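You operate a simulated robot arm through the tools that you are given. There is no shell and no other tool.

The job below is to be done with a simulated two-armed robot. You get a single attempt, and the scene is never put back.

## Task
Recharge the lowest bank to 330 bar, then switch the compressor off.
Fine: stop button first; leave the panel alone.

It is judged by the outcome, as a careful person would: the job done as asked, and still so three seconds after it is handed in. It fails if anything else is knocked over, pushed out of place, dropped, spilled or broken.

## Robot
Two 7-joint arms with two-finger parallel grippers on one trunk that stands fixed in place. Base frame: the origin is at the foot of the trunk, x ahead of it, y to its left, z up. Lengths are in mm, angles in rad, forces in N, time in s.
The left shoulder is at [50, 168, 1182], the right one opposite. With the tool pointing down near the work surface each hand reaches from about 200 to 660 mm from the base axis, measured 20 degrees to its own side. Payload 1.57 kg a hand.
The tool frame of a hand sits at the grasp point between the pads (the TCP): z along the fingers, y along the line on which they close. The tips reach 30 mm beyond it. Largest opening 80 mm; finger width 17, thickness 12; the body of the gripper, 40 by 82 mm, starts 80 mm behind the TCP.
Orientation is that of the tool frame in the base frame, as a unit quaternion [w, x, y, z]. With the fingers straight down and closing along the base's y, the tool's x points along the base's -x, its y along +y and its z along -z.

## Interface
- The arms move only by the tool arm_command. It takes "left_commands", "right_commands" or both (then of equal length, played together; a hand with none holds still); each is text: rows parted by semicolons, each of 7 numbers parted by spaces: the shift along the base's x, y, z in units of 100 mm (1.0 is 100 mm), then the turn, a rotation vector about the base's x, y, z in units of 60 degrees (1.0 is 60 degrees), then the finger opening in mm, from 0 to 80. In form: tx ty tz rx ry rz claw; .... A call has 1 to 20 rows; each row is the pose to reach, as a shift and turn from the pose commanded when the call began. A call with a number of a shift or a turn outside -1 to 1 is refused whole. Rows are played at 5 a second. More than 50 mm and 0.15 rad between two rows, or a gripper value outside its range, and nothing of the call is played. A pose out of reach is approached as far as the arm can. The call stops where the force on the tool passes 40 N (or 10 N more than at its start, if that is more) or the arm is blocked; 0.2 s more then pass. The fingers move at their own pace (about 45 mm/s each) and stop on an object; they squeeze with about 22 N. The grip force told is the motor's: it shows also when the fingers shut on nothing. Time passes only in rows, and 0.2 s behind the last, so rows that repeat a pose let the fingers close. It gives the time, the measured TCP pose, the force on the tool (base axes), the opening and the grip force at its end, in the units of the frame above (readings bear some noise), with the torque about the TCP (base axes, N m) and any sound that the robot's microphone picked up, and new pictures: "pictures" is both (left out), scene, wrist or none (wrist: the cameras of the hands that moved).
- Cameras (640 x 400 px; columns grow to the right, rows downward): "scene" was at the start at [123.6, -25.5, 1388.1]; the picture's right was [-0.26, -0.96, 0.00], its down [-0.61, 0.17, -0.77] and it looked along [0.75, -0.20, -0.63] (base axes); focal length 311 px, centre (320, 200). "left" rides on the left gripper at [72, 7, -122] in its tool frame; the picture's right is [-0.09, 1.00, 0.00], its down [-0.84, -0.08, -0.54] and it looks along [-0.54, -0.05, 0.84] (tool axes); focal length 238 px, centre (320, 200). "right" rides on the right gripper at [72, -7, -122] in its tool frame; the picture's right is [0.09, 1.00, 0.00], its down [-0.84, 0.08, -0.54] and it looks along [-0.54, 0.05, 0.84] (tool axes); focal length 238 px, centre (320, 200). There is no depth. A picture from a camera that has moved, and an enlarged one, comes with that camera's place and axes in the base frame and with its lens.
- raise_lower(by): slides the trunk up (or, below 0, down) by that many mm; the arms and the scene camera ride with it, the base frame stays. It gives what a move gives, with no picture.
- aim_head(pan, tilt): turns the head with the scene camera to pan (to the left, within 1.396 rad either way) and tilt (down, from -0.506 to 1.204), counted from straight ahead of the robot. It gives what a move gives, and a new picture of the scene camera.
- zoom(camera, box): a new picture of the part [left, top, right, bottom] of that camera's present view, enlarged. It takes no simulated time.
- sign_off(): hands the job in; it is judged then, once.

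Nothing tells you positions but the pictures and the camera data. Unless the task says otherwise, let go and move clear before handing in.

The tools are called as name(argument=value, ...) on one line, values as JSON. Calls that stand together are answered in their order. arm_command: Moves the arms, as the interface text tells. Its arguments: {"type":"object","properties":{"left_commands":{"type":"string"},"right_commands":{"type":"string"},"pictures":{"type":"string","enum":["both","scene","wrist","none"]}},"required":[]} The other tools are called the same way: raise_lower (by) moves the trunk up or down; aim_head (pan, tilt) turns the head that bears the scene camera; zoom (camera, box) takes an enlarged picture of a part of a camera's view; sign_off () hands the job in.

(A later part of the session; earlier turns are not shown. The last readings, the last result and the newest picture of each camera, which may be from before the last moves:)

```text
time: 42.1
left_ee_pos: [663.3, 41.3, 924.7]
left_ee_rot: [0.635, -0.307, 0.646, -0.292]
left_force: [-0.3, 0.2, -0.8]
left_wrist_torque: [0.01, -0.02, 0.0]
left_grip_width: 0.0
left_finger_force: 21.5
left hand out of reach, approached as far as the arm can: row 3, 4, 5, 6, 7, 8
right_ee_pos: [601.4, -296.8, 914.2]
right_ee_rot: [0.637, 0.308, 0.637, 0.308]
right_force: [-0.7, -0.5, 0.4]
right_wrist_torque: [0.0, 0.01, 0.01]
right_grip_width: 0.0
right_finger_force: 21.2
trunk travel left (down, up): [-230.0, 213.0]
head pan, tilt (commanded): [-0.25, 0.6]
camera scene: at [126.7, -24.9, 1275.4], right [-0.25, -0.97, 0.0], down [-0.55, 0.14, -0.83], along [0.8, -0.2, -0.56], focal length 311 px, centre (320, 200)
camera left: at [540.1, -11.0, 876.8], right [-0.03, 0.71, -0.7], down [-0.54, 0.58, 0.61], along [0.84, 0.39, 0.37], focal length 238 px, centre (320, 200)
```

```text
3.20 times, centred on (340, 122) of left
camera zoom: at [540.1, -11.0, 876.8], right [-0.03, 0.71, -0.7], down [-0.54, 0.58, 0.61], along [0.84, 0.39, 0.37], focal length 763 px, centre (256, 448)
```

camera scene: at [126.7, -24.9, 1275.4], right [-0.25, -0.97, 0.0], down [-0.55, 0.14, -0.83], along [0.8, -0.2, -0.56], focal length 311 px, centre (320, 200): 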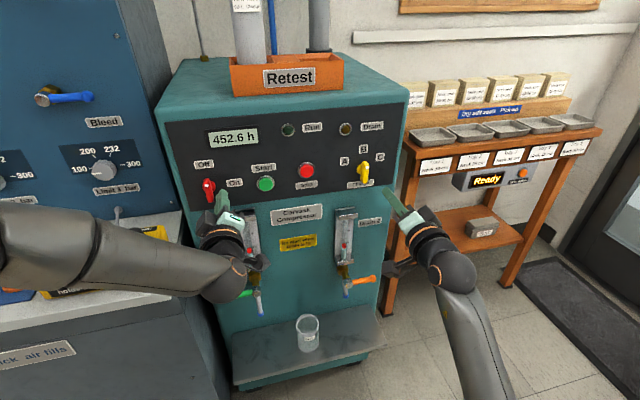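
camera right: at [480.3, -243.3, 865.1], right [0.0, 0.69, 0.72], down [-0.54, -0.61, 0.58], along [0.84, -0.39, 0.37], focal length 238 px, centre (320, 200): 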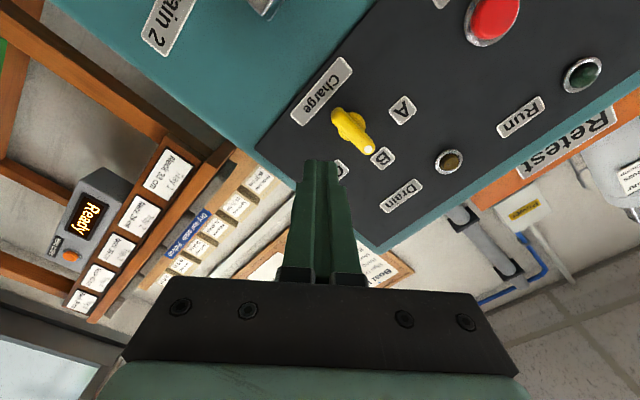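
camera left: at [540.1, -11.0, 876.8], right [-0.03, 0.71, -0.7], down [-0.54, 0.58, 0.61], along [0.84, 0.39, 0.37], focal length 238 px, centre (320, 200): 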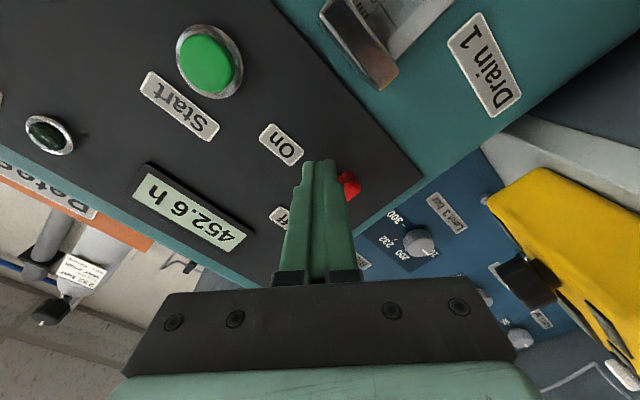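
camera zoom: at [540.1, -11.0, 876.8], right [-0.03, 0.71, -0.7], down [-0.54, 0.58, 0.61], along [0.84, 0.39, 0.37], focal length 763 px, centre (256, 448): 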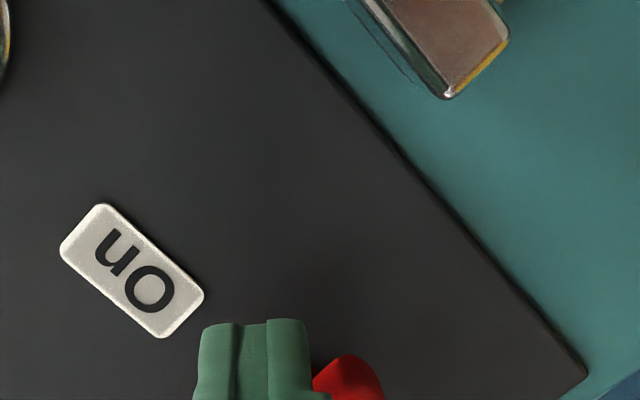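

The left arm's elbow-high posture can't reach this well, whereas the right arm is in a comfortable posture. I'll withdraw the left hand and park it out of the way, and use the right hand for the switch and buttons.

arm_command(left_commands="-0.1 0 0 0 0 0 0; -0.25 0 0 0 0 0 0; -0.45 0 0 0 0 0 0; -0.65 0 0 0 0 0 0; -0.85 0 0 0 0 0 0; -1.0 0 0 0 0 0 0; -1.0 0 0 0 0 0 0", pictures="none")

arm_command(left_commands="-0.1 0.1 0.1 0 0.12 0 0; -0.3 0.2 0.2 0 0.24 0 0; -0.4 0.3 0.35 0 0.36 0 0; -0.5 0.4 0.5 0 0.48 0 0; -0.6 0.5 0.65 0 0.6 0 0; -0.7 0.6 0.8 0 0.7 0 0; -0.8 0.7 0.9 0 0.8 0 0; -0.9 0.8 0.9 0 0.9 0 0; -0.9 0.8 0.9 0 0.9 0 0")

```text
time: 43.7
left_ee_pos: [563.6, 41.3, 923.7]
left_ee_rot: [0.637, -0.3, 0.645, -0.297]
left_force: [-0.5, 0.3, -0.2]
left_wrist_torque: [0.0, 0.01, 0.02]
left_grip_width: 0.3
left_finger_force: 21.2
right_ee_pos: [603.3, -297.3, 914.1]
right_ee_rot: [0.636, 0.308, 0.637, 0.307]
right_force: [-0.4, -0.5, 0.6]
right_wrist_torque: [0.0, 0.0, 0.04]
right_grip_width: 0.0
right_finger_force: 21.0
trunk travel left (down, up): [-230.0, 213.0]
head pan, tilt (commanded): [-0.25, 0.6]
```

```text
time: 45.7
left_ee_pos: [473.6, 122.2, 1014.7]
left_ee_rot: [0.273, -0.404, 0.864, -0.126]
left_force: [0.4, -0.7, 0.2]
left_wrist_torque: [-0.01, 0.04, 0.0]
left_grip_width: 0.0
left_finger_force: 21.2
right_ee_pos: [602.3, -297.3, 914.5]
right_ee_rot: [0.637, 0.307, 0.637, 0.308]
right_force: [-0.2, -0.2, 0.1]
right_wrist_torque: [0.0, 0.0, 0.01]
right_grip_width: 0.0
right_finger_force: 21.2
trunk travel left (down, up): [-230.0, 213.0]
head pan, tilt (commanded): [-0.25, 0.6]
camera scene: at [126.8, -24.9, 1275.4], right [-0.25, -0.97, 0.0], down [-0.55, 0.14, -0.83], along [0.8, -0.2, -0.56], focal length 311 px, centre (320, 200)
camera left: at [360.3, 70.5, 1086.1], right [-0.58, 0.71, -0.4], down [0.18, 0.59, 0.79], along [0.8, 0.38, -0.47], focal length 238 px, centre (320, 200)
```

scene: 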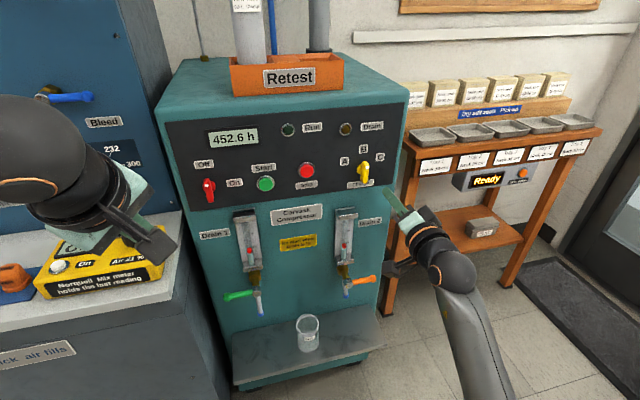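
left: 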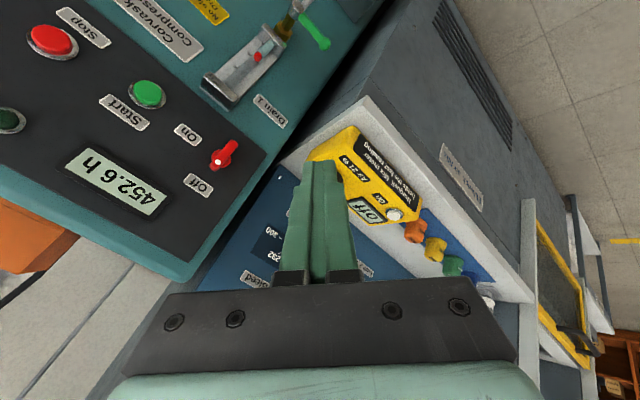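

The left hand is parked. I'll check that the Bank B readout can be seen from the head with the left arm here.

aim_head(pan=0.3, tilt=0.2)

```text
time: 46.7
left_ee_pos: [473.5, 121.2, 1014.1]
left_ee_rot: [0.274, -0.403, 0.864, -0.128]
left_force: [0.2, -0.3, -0.6]
left_wrist_torque: [0.03, 0.03, 0.01]
left_grip_width: 0.1
left_finger_force: 20.8
right_ee_pos: [603.1, -296.5, 914.1]
right_ee_rot: [0.637, 0.308, 0.637, 0.308]
right_force: [0.0, -0.3, -0.4]
right_wrist_torque: [-0.01, 0.06, 0.01]
right_grip_width: 0.0
right_finger_force: 21.1
trunk travel left (down, up): [-230.0, 213.0]
head pan, tilt (commanded): [0.3, 0.201]
camera scene: at [130.1, 24.4, 1312.1], right [0.29, -0.96, 0.0], down [-0.19, -0.06, -0.98], along [0.94, 0.29, -0.2], focal length 311 px, centre (320, 200)
```

scene: 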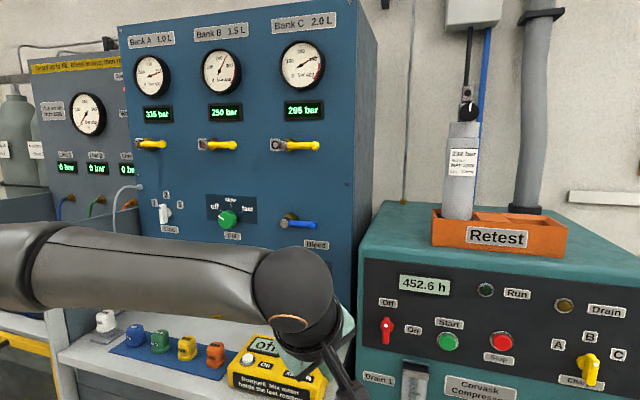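

This view shows all bank readouts and the compressor panel together — ideal for monitoring. I'll nudge the left hand a bit farther left, then bring the right hand across to the red switch.

arm_command(left_commands="0 0.15 0.05 0 0 0 0; -0.05 0.3 0.1 0 0 0 0; -0.1 0.45 0.15 0 0 0 0; -0.1 0.6 0.2 0 0 0 0; -0.1 0.6 0.2 0 0 0 0", right_commands="-0.1 0.2 0 0 0 0 0; -0.2 0.4 0 0 0 0 0; -0.2 0.6 0 0 0 0 0; -0.2 0.8 0 0 0 0 0; -0.2 1.0 0 0 0 0 0", pictures="none")

arm_command(right_commands="0 0.2 0 0 0 0 0; 0 0.4 0 0 0 0 0; 0 0.6 0 0 0 0 0; 0 0.8 0 0 0 0 0; 0 1.0 0 0 0 0 0; 0 1.0 0 0 0 0 0")

```text
time: 47.6
left_ee_pos: [463.9, 165.4, 1029.5]
left_ee_rot: [0.274, -0.403, 0.864, -0.127]
left_force: [-0.6, -0.1, 0.4]
left_wrist_torque: [0.0, 0.01, 0.02]
left_grip_width: 0.0
left_finger_force: 21.8
right_ee_pos: [579.8, -292.6, 916.1]
right_ee_rot: [0.67, 0.253, 0.662, 0.221]
right_force: [0.3, -0.1, -0.3]
right_wrist_torque: [0.03, -0.01, 0.0]
right_grip_width: 0.0
right_finger_force: 21.1
trunk travel left (down, up): [-230.0, 213.0]
head pan, tilt (commanded): [0.3, 0.201]
stopped in row 4 (right hand): the arm was blocked; the commanded pose is now the measured one
```

```text
time: 48.1
left_ee_pos: [464.4, 166.0, 1028.7]
left_ee_rot: [0.275, -0.403, 0.864, -0.127]
left_force: [0.0, -0.1, 0.5]
left_wrist_torque: [-0.01, 0.01, -0.03]
left_grip_width: 0.3
left_finger_force: 22.1
right_ee_pos: [574.5, -311.1, 913.9]
right_ee_rot: [0.688, 0.206, 0.681, 0.145]
right_force: [0.1, 0.0, -0.2]
right_wrist_torque: [0.01, 0.0, 0.0]
right_grip_width: 0.2
right_finger_force: 20.7
right hand out of reach, approached as far as the arm can: row 2
trunk travel left (down, up): [-230.0, 213.0]
head pan, tilt (commanded): [0.3, 0.201]
stopped in row 2 (right hand): the arm was blocked; the commanded pose is now the measured one
camera scene: at [130.1, 24.5, 1312.2], right [0.3, -0.96, 0.0], down [-0.19, -0.06, -0.98], along [0.94, 0.29, -0.2], focal length 311 px, centre (320, 200)
camera right: at [454.4, -271.6, 851.1], right [0.08, 0.91, 0.4], down [-0.56, -0.29, 0.78], along [0.83, -0.29, 0.49], focal length 238 px, centre (320, 200)
```

scene: 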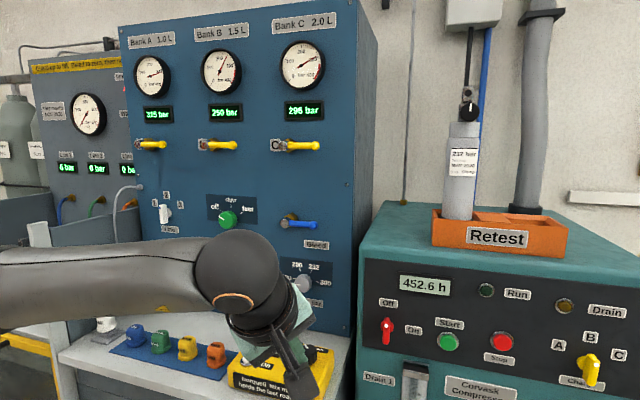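
right: 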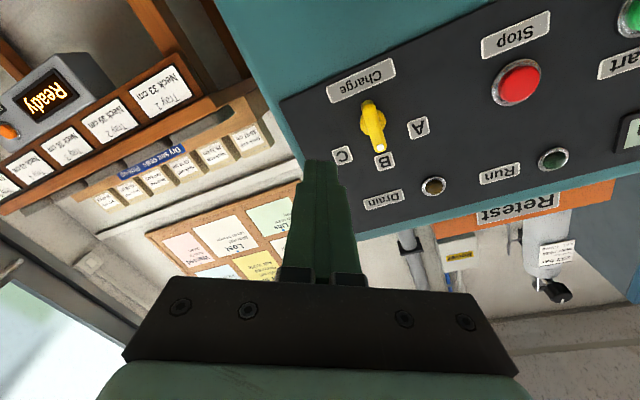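

The right elbow is jammed against the torso, so this posture won't do for reaching inward. Tilted ~30° below horizontal the arms had no trouble earlier, so I'll swing the right elbow back out and use tilted fingers instead. First, right hand outward and unrolled.

arm_command(right_commands="0 -0.1 0.05 -0.1 0 0 0; 0 -0.2 0.1 -0.2 0 0 0; 0 -0.3 0.2 -0.3 0 0 0; 0 -0.4 0.3 -0.4 0 0 0; 0 -0.5 0.4 -0.48 0 0 0; 0 -0.5 0.5 -0.48 0 0 0", pictures="none")

arm_command(right_commands="0 0 0.1 0 0.1 0 0; -0.1 0 0.2 0 0.2 0 0; -0.2 0 0.3 0 0.3 0 0; -0.3 0 0.4 0 0.4 0 0; -0.3 0 0.5 0 0.5 0 0; -0.3 0 0.5 0 0.5 0 0")

```text
time: 49.5
left_ee_pos: [464.1, 166.1, 1029.2]
left_ee_rot: [0.274, -0.404, 0.864, -0.126]
left_force: [0.1, -0.1, -0.7]
left_wrist_torque: [-0.04, 0.0, 0.0]
left_grip_width: 0.1
left_finger_force: 21.1
right_ee_pos: [573.0, -359.7, 958.5]
right_ee_rot: [0.717, 0.042, 0.696, -0.005]
right_force: [0.3, 0.4, 0.7]
right_wrist_torque: [0.03, 0.02, 0.04]
right_grip_width: 0.2
right_finger_force: 21.4
right hand out of reach, approached as far as the arm can: row 3, 4, 5, 6
trunk travel left (down, up): [-230.0, 213.0]
head pan, tilt (commanded): [0.3, 0.201]
```

```text
time: 50.9
left_ee_pos: [463.0, 165.2, 1028.6]
left_ee_rot: [0.274, -0.403, 0.864, -0.127]
left_force: [-0.3, -0.2, -0.1]
left_wrist_torque: [-0.02, 0.02, -0.02]
left_grip_width: 0.1
left_finger_force: 20.9
right_ee_pos: [544.2, -361.3, 1009.5]
right_ee_rot: [0.511, 0.041, 0.858, -0.017]
right_force: [0.0, -0.3, -0.3]
right_wrist_torque: [0.0, 0.0, 0.0]
right_grip_width: 0.2
right_finger_force: 21.3
trunk travel left (down, up): [-230.0, 213.0]
head pan, tilt (commanded): [0.3, 0.201]
camera scene: at [130.2, 24.5, 1312.2], right [0.3, -0.96, 0.0], down [-0.19, -0.06, -0.98], along [0.94, 0.29, -0.2], focal length 311 px, centre (320, 200)
camera right: at [402.3, -355.0, 1004.7], right [0.04, 1.0, -0.07], down [-0.07, 0.07, 0.99], along [1.0, -0.04, 0.07], focal length 238 px, centre (320, 200)
```

scene: 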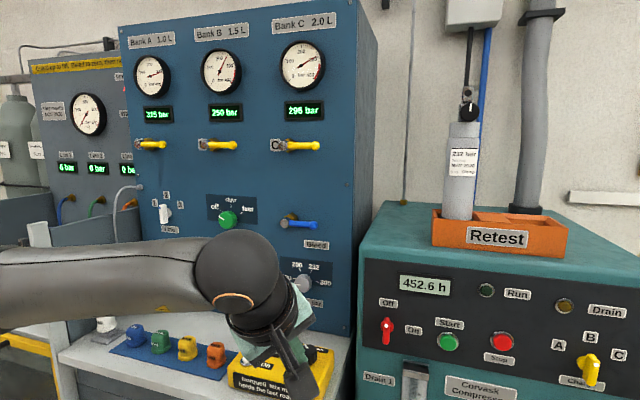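
right: 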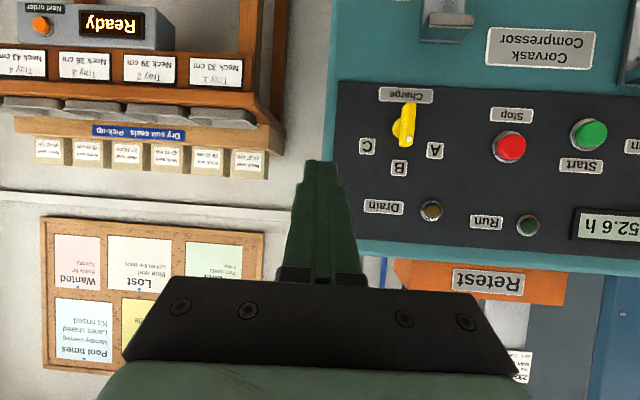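

The right hand is now tilted ~30° down with the elbow out. Testing the inward motion toward the front of the Stop button (staying well back from the panel).

arm_command(right_commands="0 0.2 0 0 0 0 0; 0 0.4 0 0 0 0 0; 0 0.6 0 0 0 0 0; 0 0.8 0 0 0 0 0; 0 1.0 0 0 0 0 0; 0 1.0 0 0 0 0 0", pictures="none")

arm_command(right_commands="0 0.2 0 0 0 0 0; 0 0.4 0 0 0 0 0; 0 0.6 0 0 0 0 0; 0 0.8 0 0 0 0 0; 0 1.0 0 0 0 0 0; 0 1.0 0 0 0 0 0")

```text
time: 52.3
left_ee_pos: [463.4, 166.9, 1029.1]
left_ee_rot: [0.274, -0.403, 0.864, -0.127]
left_force: [-0.1, 0.2, -0.1]
left_wrist_torque: [0.02, 0.02, -0.01]
left_grip_width: 0.0
left_finger_force: 21.4
right_ee_pos: [543.1, -261.7, 1007.8]
right_ee_rot: [0.512, 0.041, 0.858, -0.017]
right_force: [-0.2, -0.2, 0.7]
right_wrist_torque: [0.01, 0.01, 0.01]
right_grip_width: 0.2
right_finger_force: 21.8
trunk travel left (down, up): [-230.0, 213.0]
head pan, tilt (commanded): [0.3, 0.201]
```

```text
time: 53.7
left_ee_pos: [463.8, 165.4, 1029.7]
left_ee_rot: [0.274, -0.403, 0.864, -0.127]
left_force: [-0.1, -0.4, 0.4]
left_wrist_torque: [0.01, -0.02, -0.03]
left_grip_width: 0.1
left_finger_force: 21.6
right_ee_pos: [545.3, -161.8, 1009.0]
right_ee_rot: [0.512, 0.04, 0.858, -0.017]
right_force: [-0.2, 0.3, -0.5]
right_wrist_torque: [0.05, 0.02, 0.0]
right_grip_width: 0.3
right_finger_force: 21.0
trunk travel left (down, up): [-230.0, 213.0]
head pan, tilt (commanded): [0.3, 0.201]
camera scene: at [130.1, 24.5, 1312.2], right [0.3, -0.96, 0.0], down [-0.19, -0.06, -0.98], along [0.94, 0.29, -0.2], focal length 311 px, centre (320, 200)
camera right: at [403.0, -154.4, 1004.1], right [0.04, 1.0, -0.07], down [-0.07, 0.07, 0.99], along [1.0, -0.04, 0.08], focal length 238 px, centre (320, 200)
```

scene: 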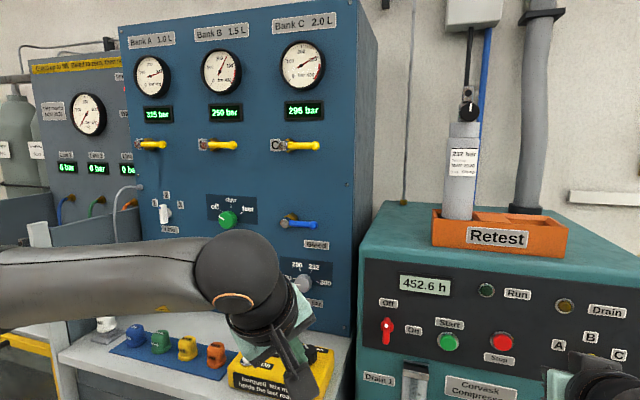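
right: 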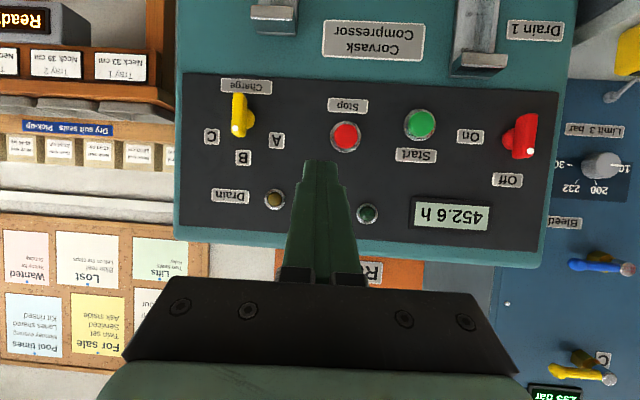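

In this tilted posture the right hand moves freely. I'll shift the left arm further left, then bring the right hand across to in front of the red switch.

arm_command(left_commands="0 0.2 0 0 0 0 0; -0.1 0.4 0 0 0 0 0; -0.2 0.6 0 0 0 0 0; -0.3 0.8 0 0 0 0 0; -0.4 0.9 0 0 0 0 0; -0.4 0.9 0 0 0 0 0", right_commands="0 0 0 0 0 0 0; 0 0.2 -0.05 0 0 0 0; 0 0.4 -0.1 0 0 0 0; 0 0.6 -0.2 0 0 0 0; 0 0.8 -0.3 0 0 0 0; 0 1.0 -0.4 0 0 0 0", pictures="scene")

arm_command(right_commands="0 0.2 -0.05 0 0 0 0; 0 0.4 -0.1 0 0 0 0; 0 0.6 -0.2 0 0 0 0; 0 0.8 -0.3 0 0 0 0; 0 1.0 -0.36 0 0 0 0; 0 1.0 -0.36 0 0 0 0")

```text
time: 55.1
left_ee_pos: [424.1, 256.0, 1029.6]
left_ee_rot: [0.274, -0.403, 0.864, -0.127]
left_force: [0.1, -0.1, -0.4]
left_wrist_torque: [0.01, 0.01, 0.02]
left_grip_width: 0.0
left_finger_force: 21.1
right_ee_pos: [543.0, -60.9, 968.6]
right_ee_rot: [0.512, 0.041, 0.858, -0.017]
right_force: [-0.3, 0.1, 0.8]
right_wrist_torque: [0.02, 0.0, -0.01]
right_grip_width: 0.0
right_finger_force: 21.9
trunk travel left (down, up): [-230.0, 213.0]
head pan, tilt (commanded): [0.3, 0.201]
camera scene: at [130.1, 24.5, 1312.2], right [0.3, -0.96, 0.0], down [-0.19, -0.06, -0.98], along [0.94, 0.29, -0.2], focal length 311 px, centre (320, 200)
```

scene: 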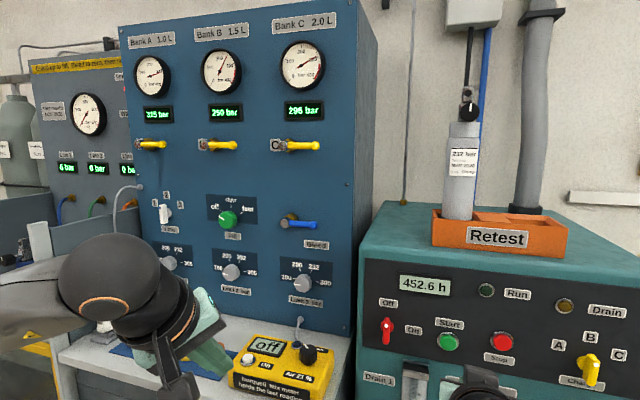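

```text
time: 56.5
left_ee_pos: [424.3, 255.7, 1029.5]
left_ee_rot: [0.274, -0.404, 0.864, -0.127]
left_force: [0.1, 0.5, -0.7]
left_wrist_torque: [-0.02, -0.01, -0.01]
left_grip_width: 0.0
left_finger_force: 21.4
right_ee_pos: [544.4, 40.4, 932.8]
right_ee_rot: [0.512, 0.041, 0.858, -0.017]
right_force: [-0.3, -0.8, 0.0]
right_wrist_torque: [0.0, 0.01, 0.01]
right_grip_width: 0.0
right_finger_force: 21.5
trunk travel left (down, up): [-230.0, 213.0]
head pan, tilt (commanded): [0.3, 0.201]
camera scene: at [130.1, 24.6, 1312.2], right [0.3, -0.96, 0.0], down [-0.19, -0.06, -0.98], along [0.94, 0.29, -0.2], focal length 311 px, centre (320, 200)
camera right: at [403.1, 45.9, 927.9], right [0.04, 1.0, -0.07], down [-0.07, 0.07, 0.99], along [1.0, -0.04, 0.08], focal length 238 px, centre (320, 200)
```

scene: 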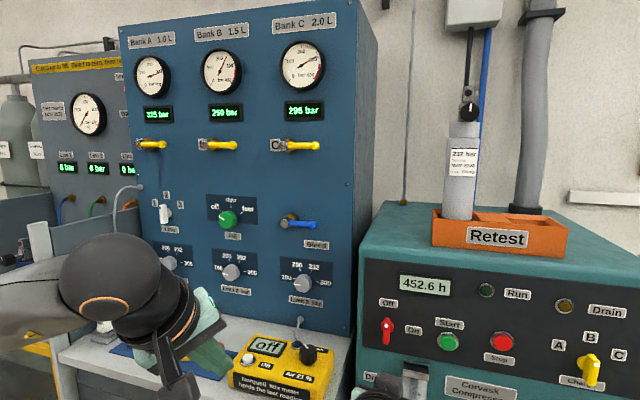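
right: 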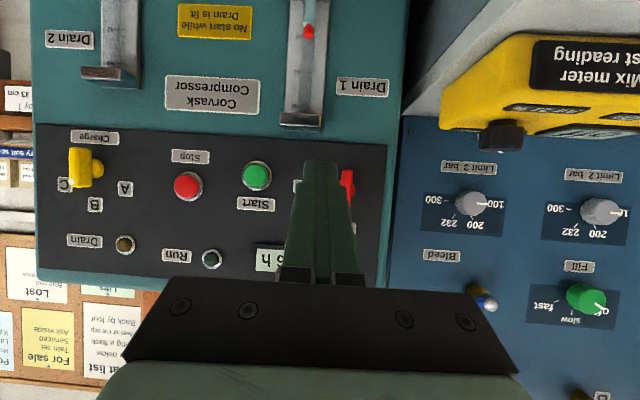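

The right hand is in front of the switch's lower right side. Advancing toward the panel, stopping short of the bar to verify alignment.

arm_command(right_commands="0.2 -0.02 0 0 0 0 0; 0.4 -0.02 0 0 0 0 0; 0.6 -0.02 0 0 0 0 0; 0.8 -0.02 0 0 0 0 0; 0.98 -0.02 0 0 0 0 0; 0.98 -0.02 0 0 0 0 0")

zoom(camera="right", box=[240, 80, 440, 205])

zoom(camera="scene", box=[350, 270, 470, 385])

```text
time: 57.9
left_ee_pos: [424.4, 255.2, 1029.1]
left_ee_rot: [0.274, -0.404, 0.864, -0.127]
left_force: [0.2, -1.0, -0.1]
left_wrist_torque: [-0.02, -0.03, 0.02]
left_grip_width: 0.0
left_finger_force: 21.1
right_ee_pos: [641.9, 36.5, 933.7]
right_ee_rot: [0.512, 0.039, 0.858, -0.016]
right_force: [0.4, -0.4, -1.0]
right_wrist_torque: [0.0, 0.03, -0.02]
right_grip_width: 0.3
right_finger_force: 21.5
trunk travel left (down, up): [-230.0, 213.0]
head pan, tilt (commanded): [0.3, 0.201]
camera scene: at [130.1, 24.5, 1312.2], right [0.3, -0.96, 0.0], down [-0.19, -0.06, -0.98], along [0.94, 0.29, -0.2], focal length 311 px, centre (320, 200)
camera right: at [500.9, 43.0, 928.4], right [0.04, 1.0, -0.07], down [-0.07, 0.07, 0.99], along [1.0, -0.04, 0.08], focal length 238 px, centre (320, 200)
```

scene: 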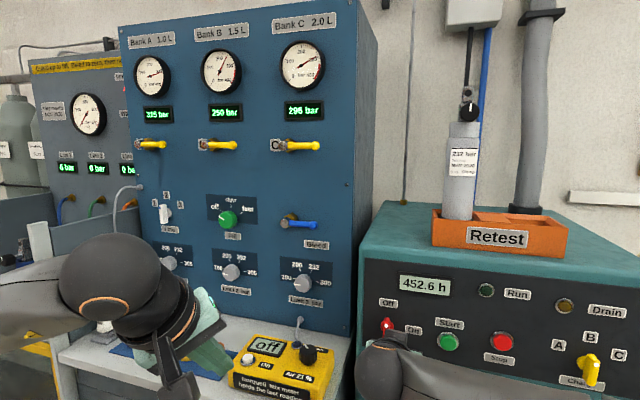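
right: 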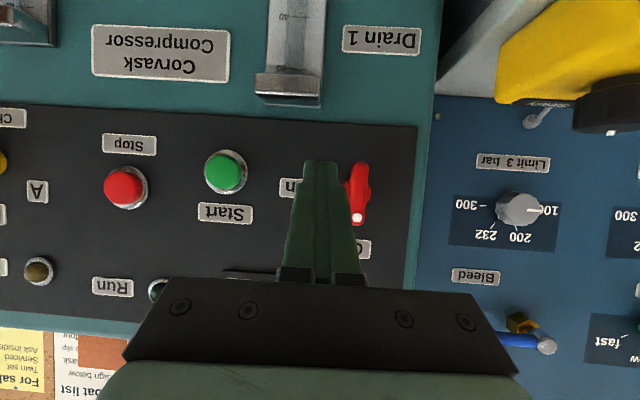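

```text
3.20 times, centred on (340, 142) of right
camera zoom: at [500.9, 43.0, 928.4], right [0.04, 1.0, -0.07], down [-0.07, 0.07, 0.99], along [1.0, -0.04, 0.08], focal length 763 px, centre (256, 384)
```

zoom: 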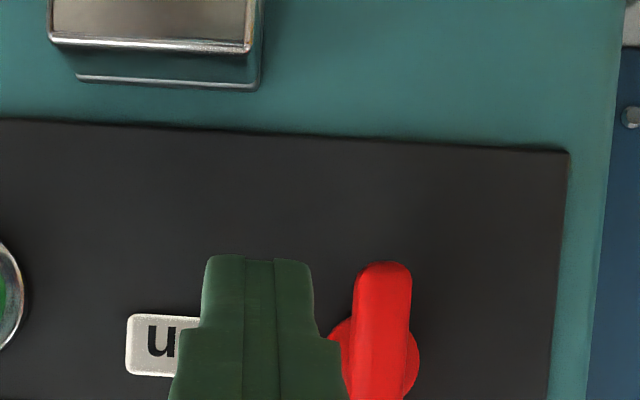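

```text
3.48 times, centred on (410, 328) of scene
camera zoom: at [130.1, 24.5, 1312.2], right [0.3, -0.96, 0.0], down [-0.19, -0.06, -0.98], along [0.94, 0.29, -0.2], focal length 1082 px, centre (7, -244)
```

zoom: 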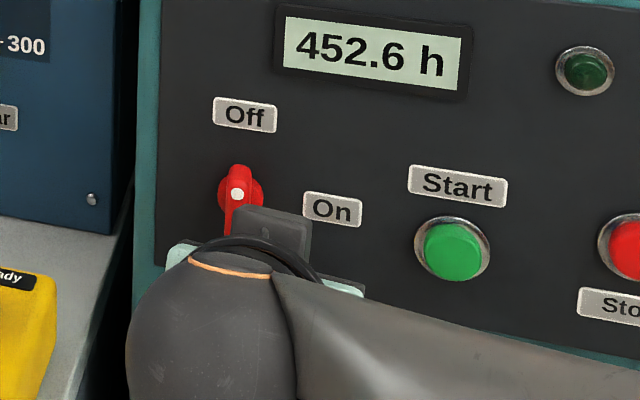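

Aligned: the tip is just right of the bar's lower end. Advance 25 mm and sweep left beneath the pivot in small steps.

arm_command(right_commands="0.08 0 0 0 0 0 0; 0.16 0 0 0 0 0 0; 0.25 0 0 0 0 0 0; 0.25 0.06 0 0 0 0 0; 0.25 0.12 -0.01 0 0 0 0; 0.25 0.16 -0.06 0 0 0 0; 0.25 0.2 -0.1 0 0 0 0; 0.25 0.24 -0.115 0 0 0 0; 0.25 0.24 -0.115 0 0 0 0")

zoom(camera="right", box=[240, 80, 440, 205])

zoom(camera="scene", box=[350, 270, 470, 385])

```text
time: 59.9
left_ee_pos: [423.7, 256.3, 1029.0]
left_ee_rot: [0.274, -0.403, 0.864, -0.126]
left_force: [0.2, 0.4, 0.2]
left_wrist_torque: [-0.01, 0.01, -0.03]
left_grip_width: 0.1
left_finger_force: 20.8
right_ee_pos: [666.8, 61.4, 920.2]
right_ee_rot: [0.513, 0.04, 0.858, -0.017]
right_force: [-0.2, 0.3, -0.1]
right_wrist_torque: [0.01, 0.02, 0.02]
right_grip_width: 0.0
right_finger_force: 21.2
trunk travel left (down, up): [-230.0, 213.0]
head pan, tilt (commanded): [0.3, 0.201]
camera scene: at [130.1, 24.4, 1312.2], right [0.3, -0.96, 0.0], down [-0.19, -0.06, -0.98], along [0.94, 0.29, -0.2], focal length 311 px, centre (320, 200)
camera right: at [525.3, 67.8, 916.2], right [0.04, 1.0, -0.07], down [-0.07, 0.07, 0.99], along [1.0, -0.04, 0.08], focal length 238 px, centre (320, 200)
```

scene: 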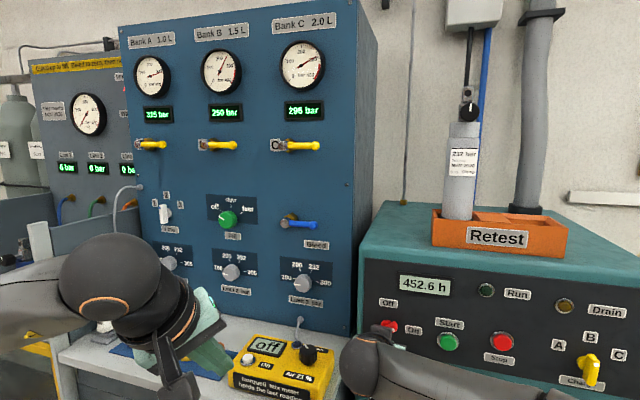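
right: 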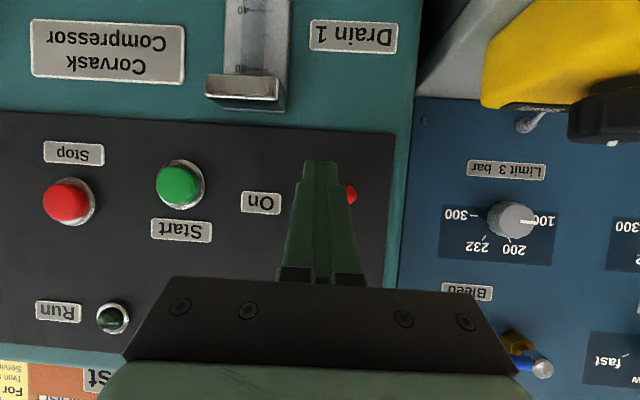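

```text
3.20 times, centred on (340, 142) of right
camera zoom: at [525.3, 67.8, 916.2], right [0.04, 1.0, -0.07], down [-0.07, 0.07, 0.99], along [1.0, -0.04, 0.08], focal length 763 px, centre (256, 384)
```

zoom: 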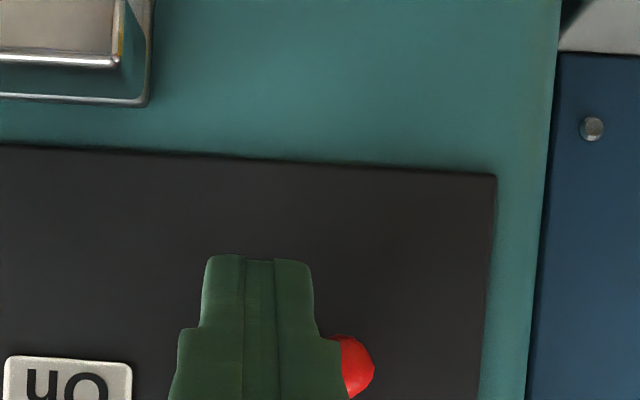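

```text
3.48 times, centred on (410, 328) of scene
camera zoom: at [130.1, 24.4, 1312.2], right [0.3, -0.96, 0.0], down [-0.19, -0.06, -0.98], along [0.94, 0.29, -0.2], focal length 1082 px, centre (7, -244)
```

zoom: 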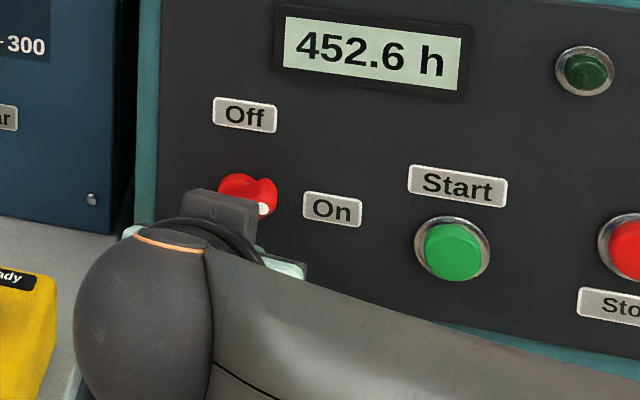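

The pointer now faces On. Backing the right hand off to verify the switch position and the lamps.

arm_command(right_commands="-0.1 0 -0.03 0 0 0 0; -0.3 0 -0.03 0 0 0 0; -0.5 0 -0.03 0 0 0 0; -0.7 -0.2 0 0 0 0 0; -0.9 -0.5 0.1 0 0 0 0; -0.9 -0.8 0.2 0 0 0 0; -0.9 -1.0 0.2 0 0 0 0; -0.9 -1.0 0.2 0 0 0 0")

zoom(camera="right", box=[180, 60, 480, 260])

zoom(camera="scene", box=[350, 260, 640, 400])

```text
time: 61.7
left_ee_pos: [423.3, 256.1, 1027.5]
left_ee_rot: [0.274, -0.404, 0.864, -0.126]
left_force: [0.2, 0.2, 0.4]
left_wrist_torque: [0.04, 0.0, 0.01]
left_grip_width: 0.0
left_finger_force: 21.1
right_ee_pos: [578.3, -40.2, 940.8]
right_ee_rot: [0.512, 0.041, 0.858, -0.017]
right_force: [-0.4, 0.5, 0.4]
right_wrist_torque: [-0.01, -0.02, -0.01]
right_grip_width: 0.0
right_finger_force: 21.9
trunk travel left (down, up): [-230.0, 213.0]
head pan, tilt (commanded): [0.3, 0.201]
camera scene: at [130.1, 24.4, 1312.2], right [0.3, -0.96, 0.0], down [-0.19, -0.06, -0.98], along [0.94, 0.29, -0.2], focal length 311 px, centre (320, 200)
camera right: at [436.0, -33.9, 936.4], right [0.04, 1.0, -0.07], down [-0.07, 0.07, 0.99], along [1.0, -0.04, 0.08], focal length 238 px, centre (320, 200)
```

scene: 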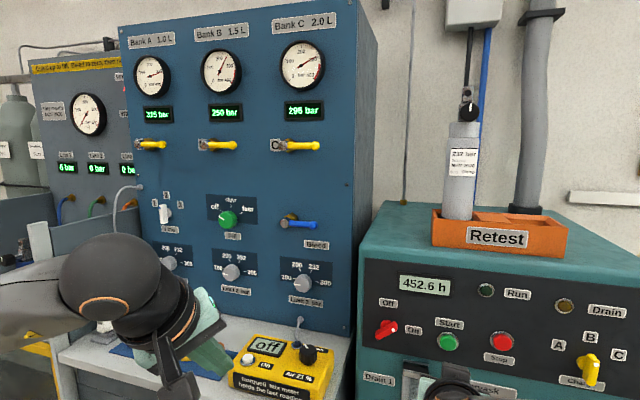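
right: 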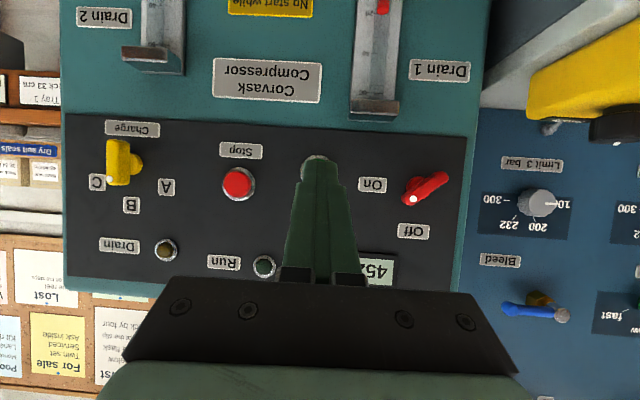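

```text
2.00 times, centred on (330, 160) of right
camera zoom: at [436.0, -33.9, 936.4], right [0.04, 1.0, -0.07], down [-0.07, 0.07, 0.99], along [1.0, -0.04, 0.08], focal length 477 px, centre (300, 280)
```

zoom: 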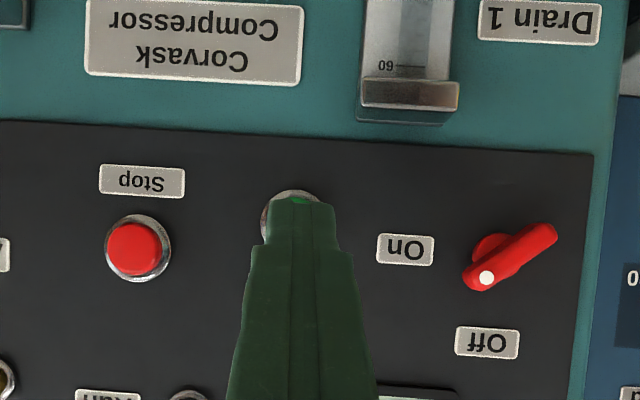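

```text
2.21 times, centred on (495, 330) of scene
camera zoom: at [130.1, 24.4, 1312.2], right [0.3, -0.96, 0.0], down [-0.19, -0.06, -0.98], along [0.94, 0.29, -0.2], focal length 686 px, centre (-66, -87)
```

zoom: 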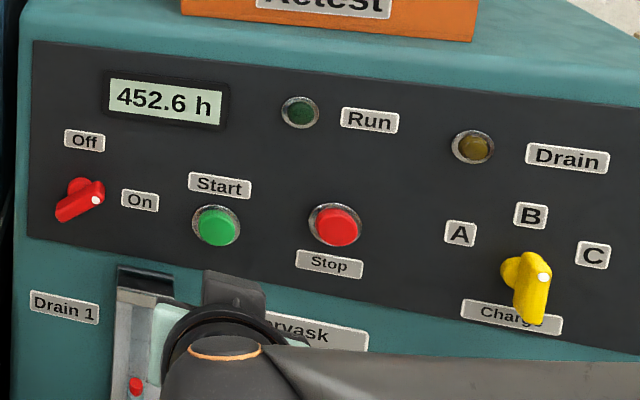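

The bar is only ~57° round — not yet fully On. I'll come back with the tip beneath its left end and push it up to horizontal.

arm_command(right_commands="0 0.25 -0.1 0 0 0 0; 0 0.5 -0.2 0 0 0 0; 0 0.75 -0.3 0 0 0 0; 0 1.0 -0.34 0 0 0 0", pictures="none")

arm_command(right_commands="0.2 0.22 0 0 0 0 0; 0.4 0.22 0 0 0 0 0; 0.6 0.22 0 0 0 0 0; 0.7 0.22 0 0 0 0 0; 0.8 0.22 0 0 0 0 0; 0.88 0.22 0 0 0 0 0; 0.88 0.22 0 0 0 0 0")

zoom(camera="right", box=[240, 80, 440, 205])

```text
time: 62.7
left_ee_pos: [424.6, 255.5, 1029.2]
left_ee_rot: [0.274, -0.403, 0.864, -0.127]
left_force: [-0.3, -0.6, -0.5]
left_wrist_torque: [0.04, -0.01, 0.01]
left_grip_width: 0.2
left_finger_force: 21.2
right_ee_pos: [576.8, 60.6, 907.7]
right_ee_rot: [0.512, 0.04, 0.858, -0.016]
right_force: [0.7, -0.2, -0.2]
right_wrist_torque: [0.0, 0.0, 0.0]
right_grip_width: 0.2
right_finger_force: 21.2
trunk travel left (down, up): [-230.0, 213.0]
head pan, tilt (commanded): [0.3, 0.201]
```

```text
time: 64.3
left_ee_pos: [423.5, 255.3, 1029.4]
left_ee_rot: [0.274, -0.403, 0.864, -0.127]
left_force: [-1.0, 0.3, 0.5]
left_wrist_torque: [-0.01, 0.0, 0.0]
left_grip_width: 0.0
left_finger_force: 21.2
right_ee_pos: [664.3, 82.1, 906.7]
right_ee_rot: [0.513, 0.041, 0.857, -0.018]
right_force: [-1.0, -0.4, -0.4]
right_wrist_torque: [-0.04, 0.01, -0.01]
right_grip_width: 0.2
right_finger_force: 21.1
trunk travel left (down, up): [-230.0, 213.0]
head pan, tilt (commanded): [0.3, 0.201]
camera scene: at [130.1, 24.5, 1312.2], right [0.3, -0.96, 0.0], down [-0.19, -0.06, -0.98], along [0.94, 0.29, -0.2], focal length 311 px, centre (320, 200)
camera right: at [523.7, 89.2, 902.7], right [0.04, 1.0, -0.07], down [-0.07, 0.07, 0.99], along [1.0, -0.04, 0.08], focal length 238 px, centre (320, 200)
```

scene: 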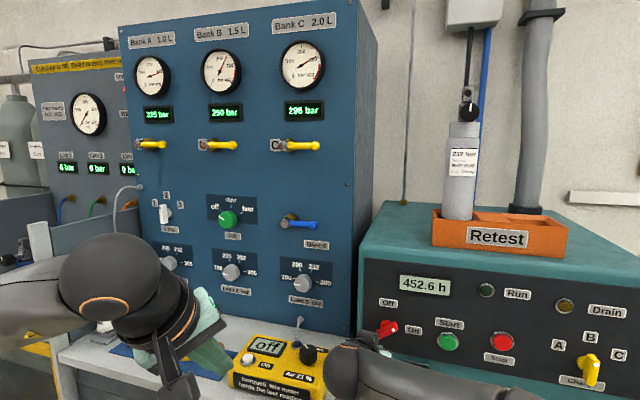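
right: 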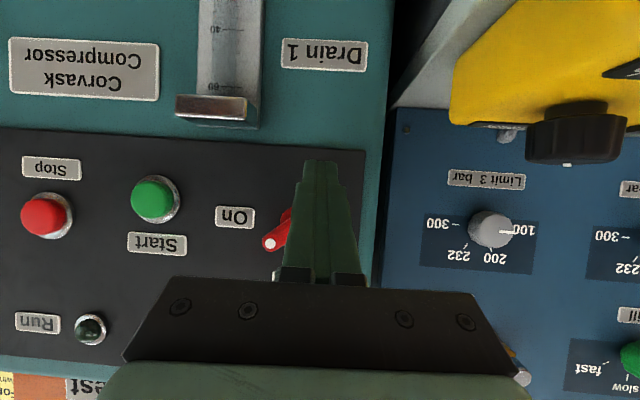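

```text
3.20 times, centred on (340, 142) of right
camera zoom: at [523.7, 89.2, 902.7], right [0.04, 1.0, -0.07], down [-0.07, 0.07, 0.99], along [1.0, -0.04, 0.08], focal length 763 px, centre (256, 384)
```

zoom: 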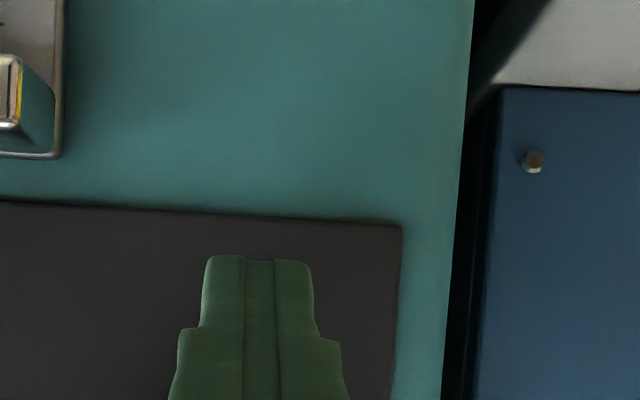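

In position under the bar's left end. Pushing upward in small steps until it's horizontal.

arm_command(right_commands="0.03 0 0.05 0 0 0 0; 0.03 0 0.1 0 0 0 0; 0.03 0.01 0.15 0 0 0 0; 0.03 0.02 0.2 0 0 0 0; 0.03 0.02 0.24 0 0 0 0; 0.03 0.02 0.27 0 0 0 0; 0.03 0.02 0.27 0 0 0 0")

zoom(camera="scene", box=[350, 260, 640, 400])

```text
time: 65.9
left_ee_pos: [424.9, 256.4, 1027.8]
left_ee_rot: [0.273, -0.403, 0.864, -0.127]
left_force: [0.7, 0.0, -0.3]
left_wrist_torque: [-0.02, 0.01, 0.01]
left_grip_width: 0.0
left_finger_force: 21.7
right_ee_pos: [667.4, 85.4, 925.8]
right_ee_rot: [0.506, 0.041, 0.862, -0.016]
right_force: [-7.6, -5.8, -25.1]
right_wrist_torque: [0.1, 0.35, 0.1]
right_grip_width: 0.0
right_finger_force: 21.6
trunk travel left (down, up): [-230.0, 213.0]
head pan, tilt (commanded): [0.3, 0.201]
camera scene: at [132.2, 24.2, 1311.6], right [0.3, -0.96, 0.0], down [-0.19, -0.06, -0.98], along [0.94, 0.29, -0.2], focal length 311 px, centre (320, 200)
camera right: at [525.8, 91.7, 924.5], right [0.04, 1.0, -0.07], down [-0.06, 0.07, 1.0], along [1.0, -0.04, 0.06], focal length 238 px, centre (320, 200)
```

scene: 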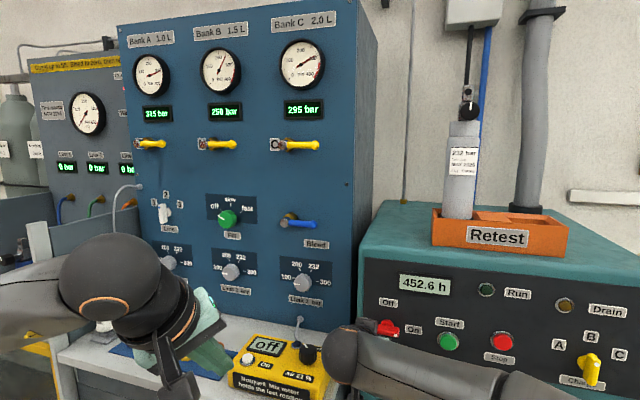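
right: 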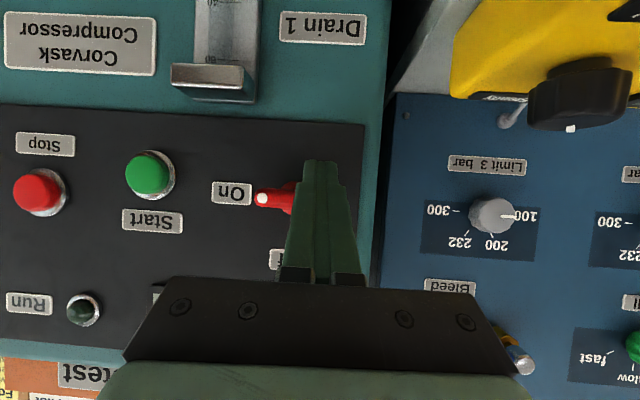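

```text
2.21 times, centred on (495, 330) of scene
camera zoom: at [132.2, 24.2, 1311.6], right [0.3, -0.96, 0.0], down [-0.19, -0.06, -0.98], along [0.94, 0.29, -0.2], focal length 686 px, centre (-66, -87)
```

zoom: 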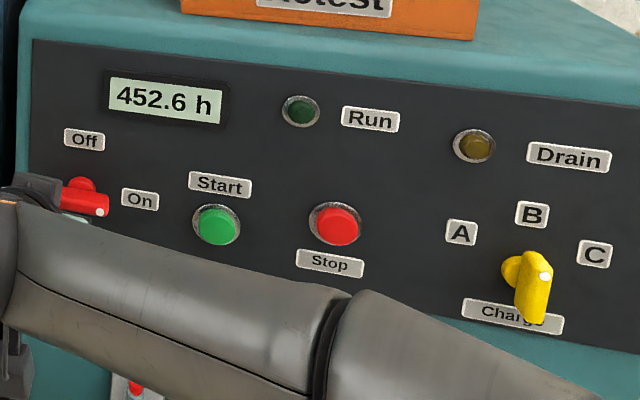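

The bar is horizontal at On and hit its stop (25 N). I'll release the pressure downward and retreat, then check the lamps.

arm_command(right_commands="0 0 -0.08 0 0 0 0; 0 0 -0.16 0 0 0 0; -0.2 0 -0.16 0 0 0 0; -0.4 0 -0.16 0 0 0 0; -0.6 -0.1 -0.1 0 0 0 0; -0.8 -0.4 0 0 0 0 0; -0.8 -0.7 0 0 0 0 0; -0.8 -1.0 0.1 0 0 0 0; -0.8 -1.0 0.1 0 0 0 0")

zoom(camera="scene", box=[350, 260, 640, 400])

zoom(camera="right", box=[100, 60, 500, 300])

```text
time: 67.9
left_ee_pos: [423.7, 255.8, 1029.2]
left_ee_rot: [0.274, -0.404, 0.864, -0.127]
left_force: [0.4, 0.5, -0.9]
left_wrist_torque: [-0.03, 0.02, -0.01]
left_grip_width: 0.0
left_finger_force: 21.0
right_ee_pos: [588.7, -14.5, 943.6]
right_ee_rot: [0.513, 0.04, 0.857, -0.017]
right_force: [-0.6, 0.1, 0.0]
right_wrist_torque: [-0.06, 0.0, -0.02]
right_grip_width: 0.0
right_finger_force: 21.3
trunk travel left (down, up): [-230.0, 213.0]
head pan, tilt (commanded): [0.3, 0.201]
camera scene: at [130.1, 24.3, 1312.2], right [0.3, -0.96, 0.0], down [-0.19, -0.06, -0.98], along [0.94, 0.29, -0.2], focal length 311 px, centre (320, 200)
camera right: at [446.7, -9.1, 939.2], right [0.04, 1.0, -0.07], down [-0.07, 0.07, 0.99], along [1.0, -0.04, 0.08], focal length 238 px, centre (320, 200)
```

scene: 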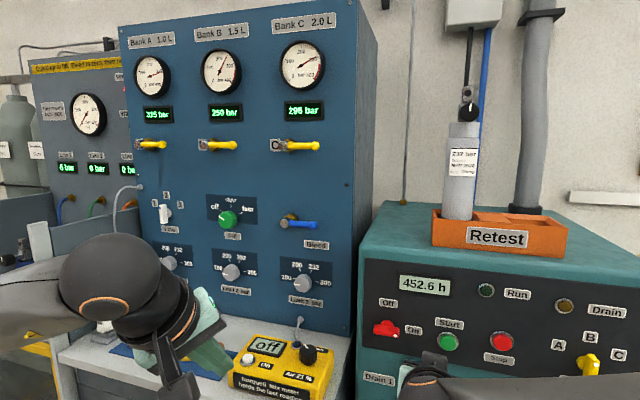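
right: 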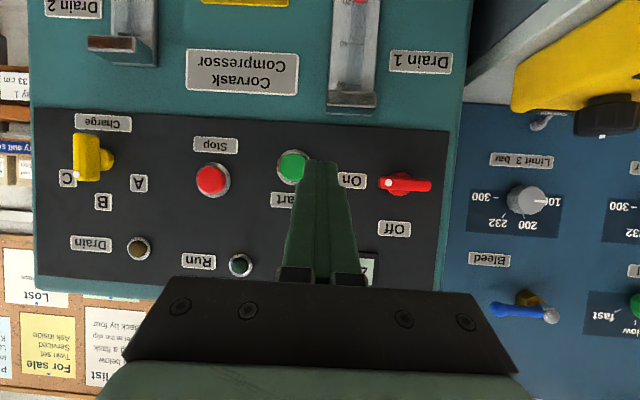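

```text
2.21 times, centred on (495, 330) of scene
camera zoom: at [130.1, 24.3, 1312.2], right [0.3, -0.96, 0.0], down [-0.19, -0.06, -0.98], along [0.94, 0.29, -0.2], focal length 686 px, centre (-66, -87)
```

zoom: 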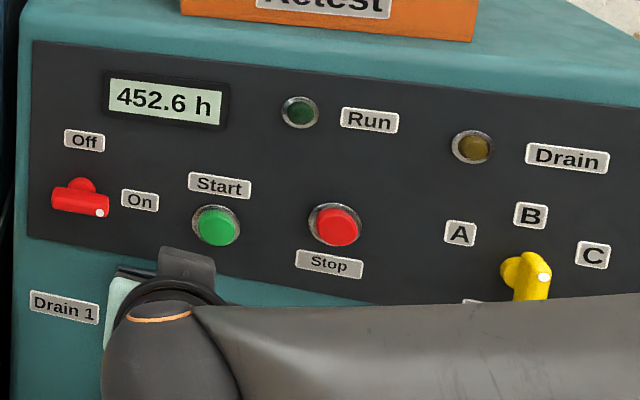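

```text
1.60 times, centred on (300, 180) of right
camera zoom: at [446.7, -9.1, 939.2], right [0.04, 1.0, -0.07], down [-0.07, 0.07, 0.99], along [1.0, -0.04, 0.08], focal length 381 px, centre (352, 232)
```

zoom: 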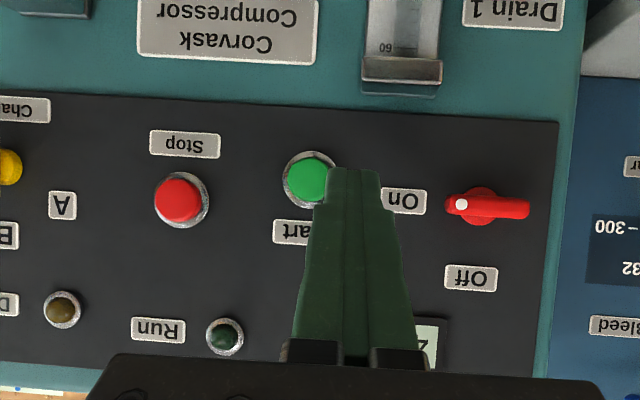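

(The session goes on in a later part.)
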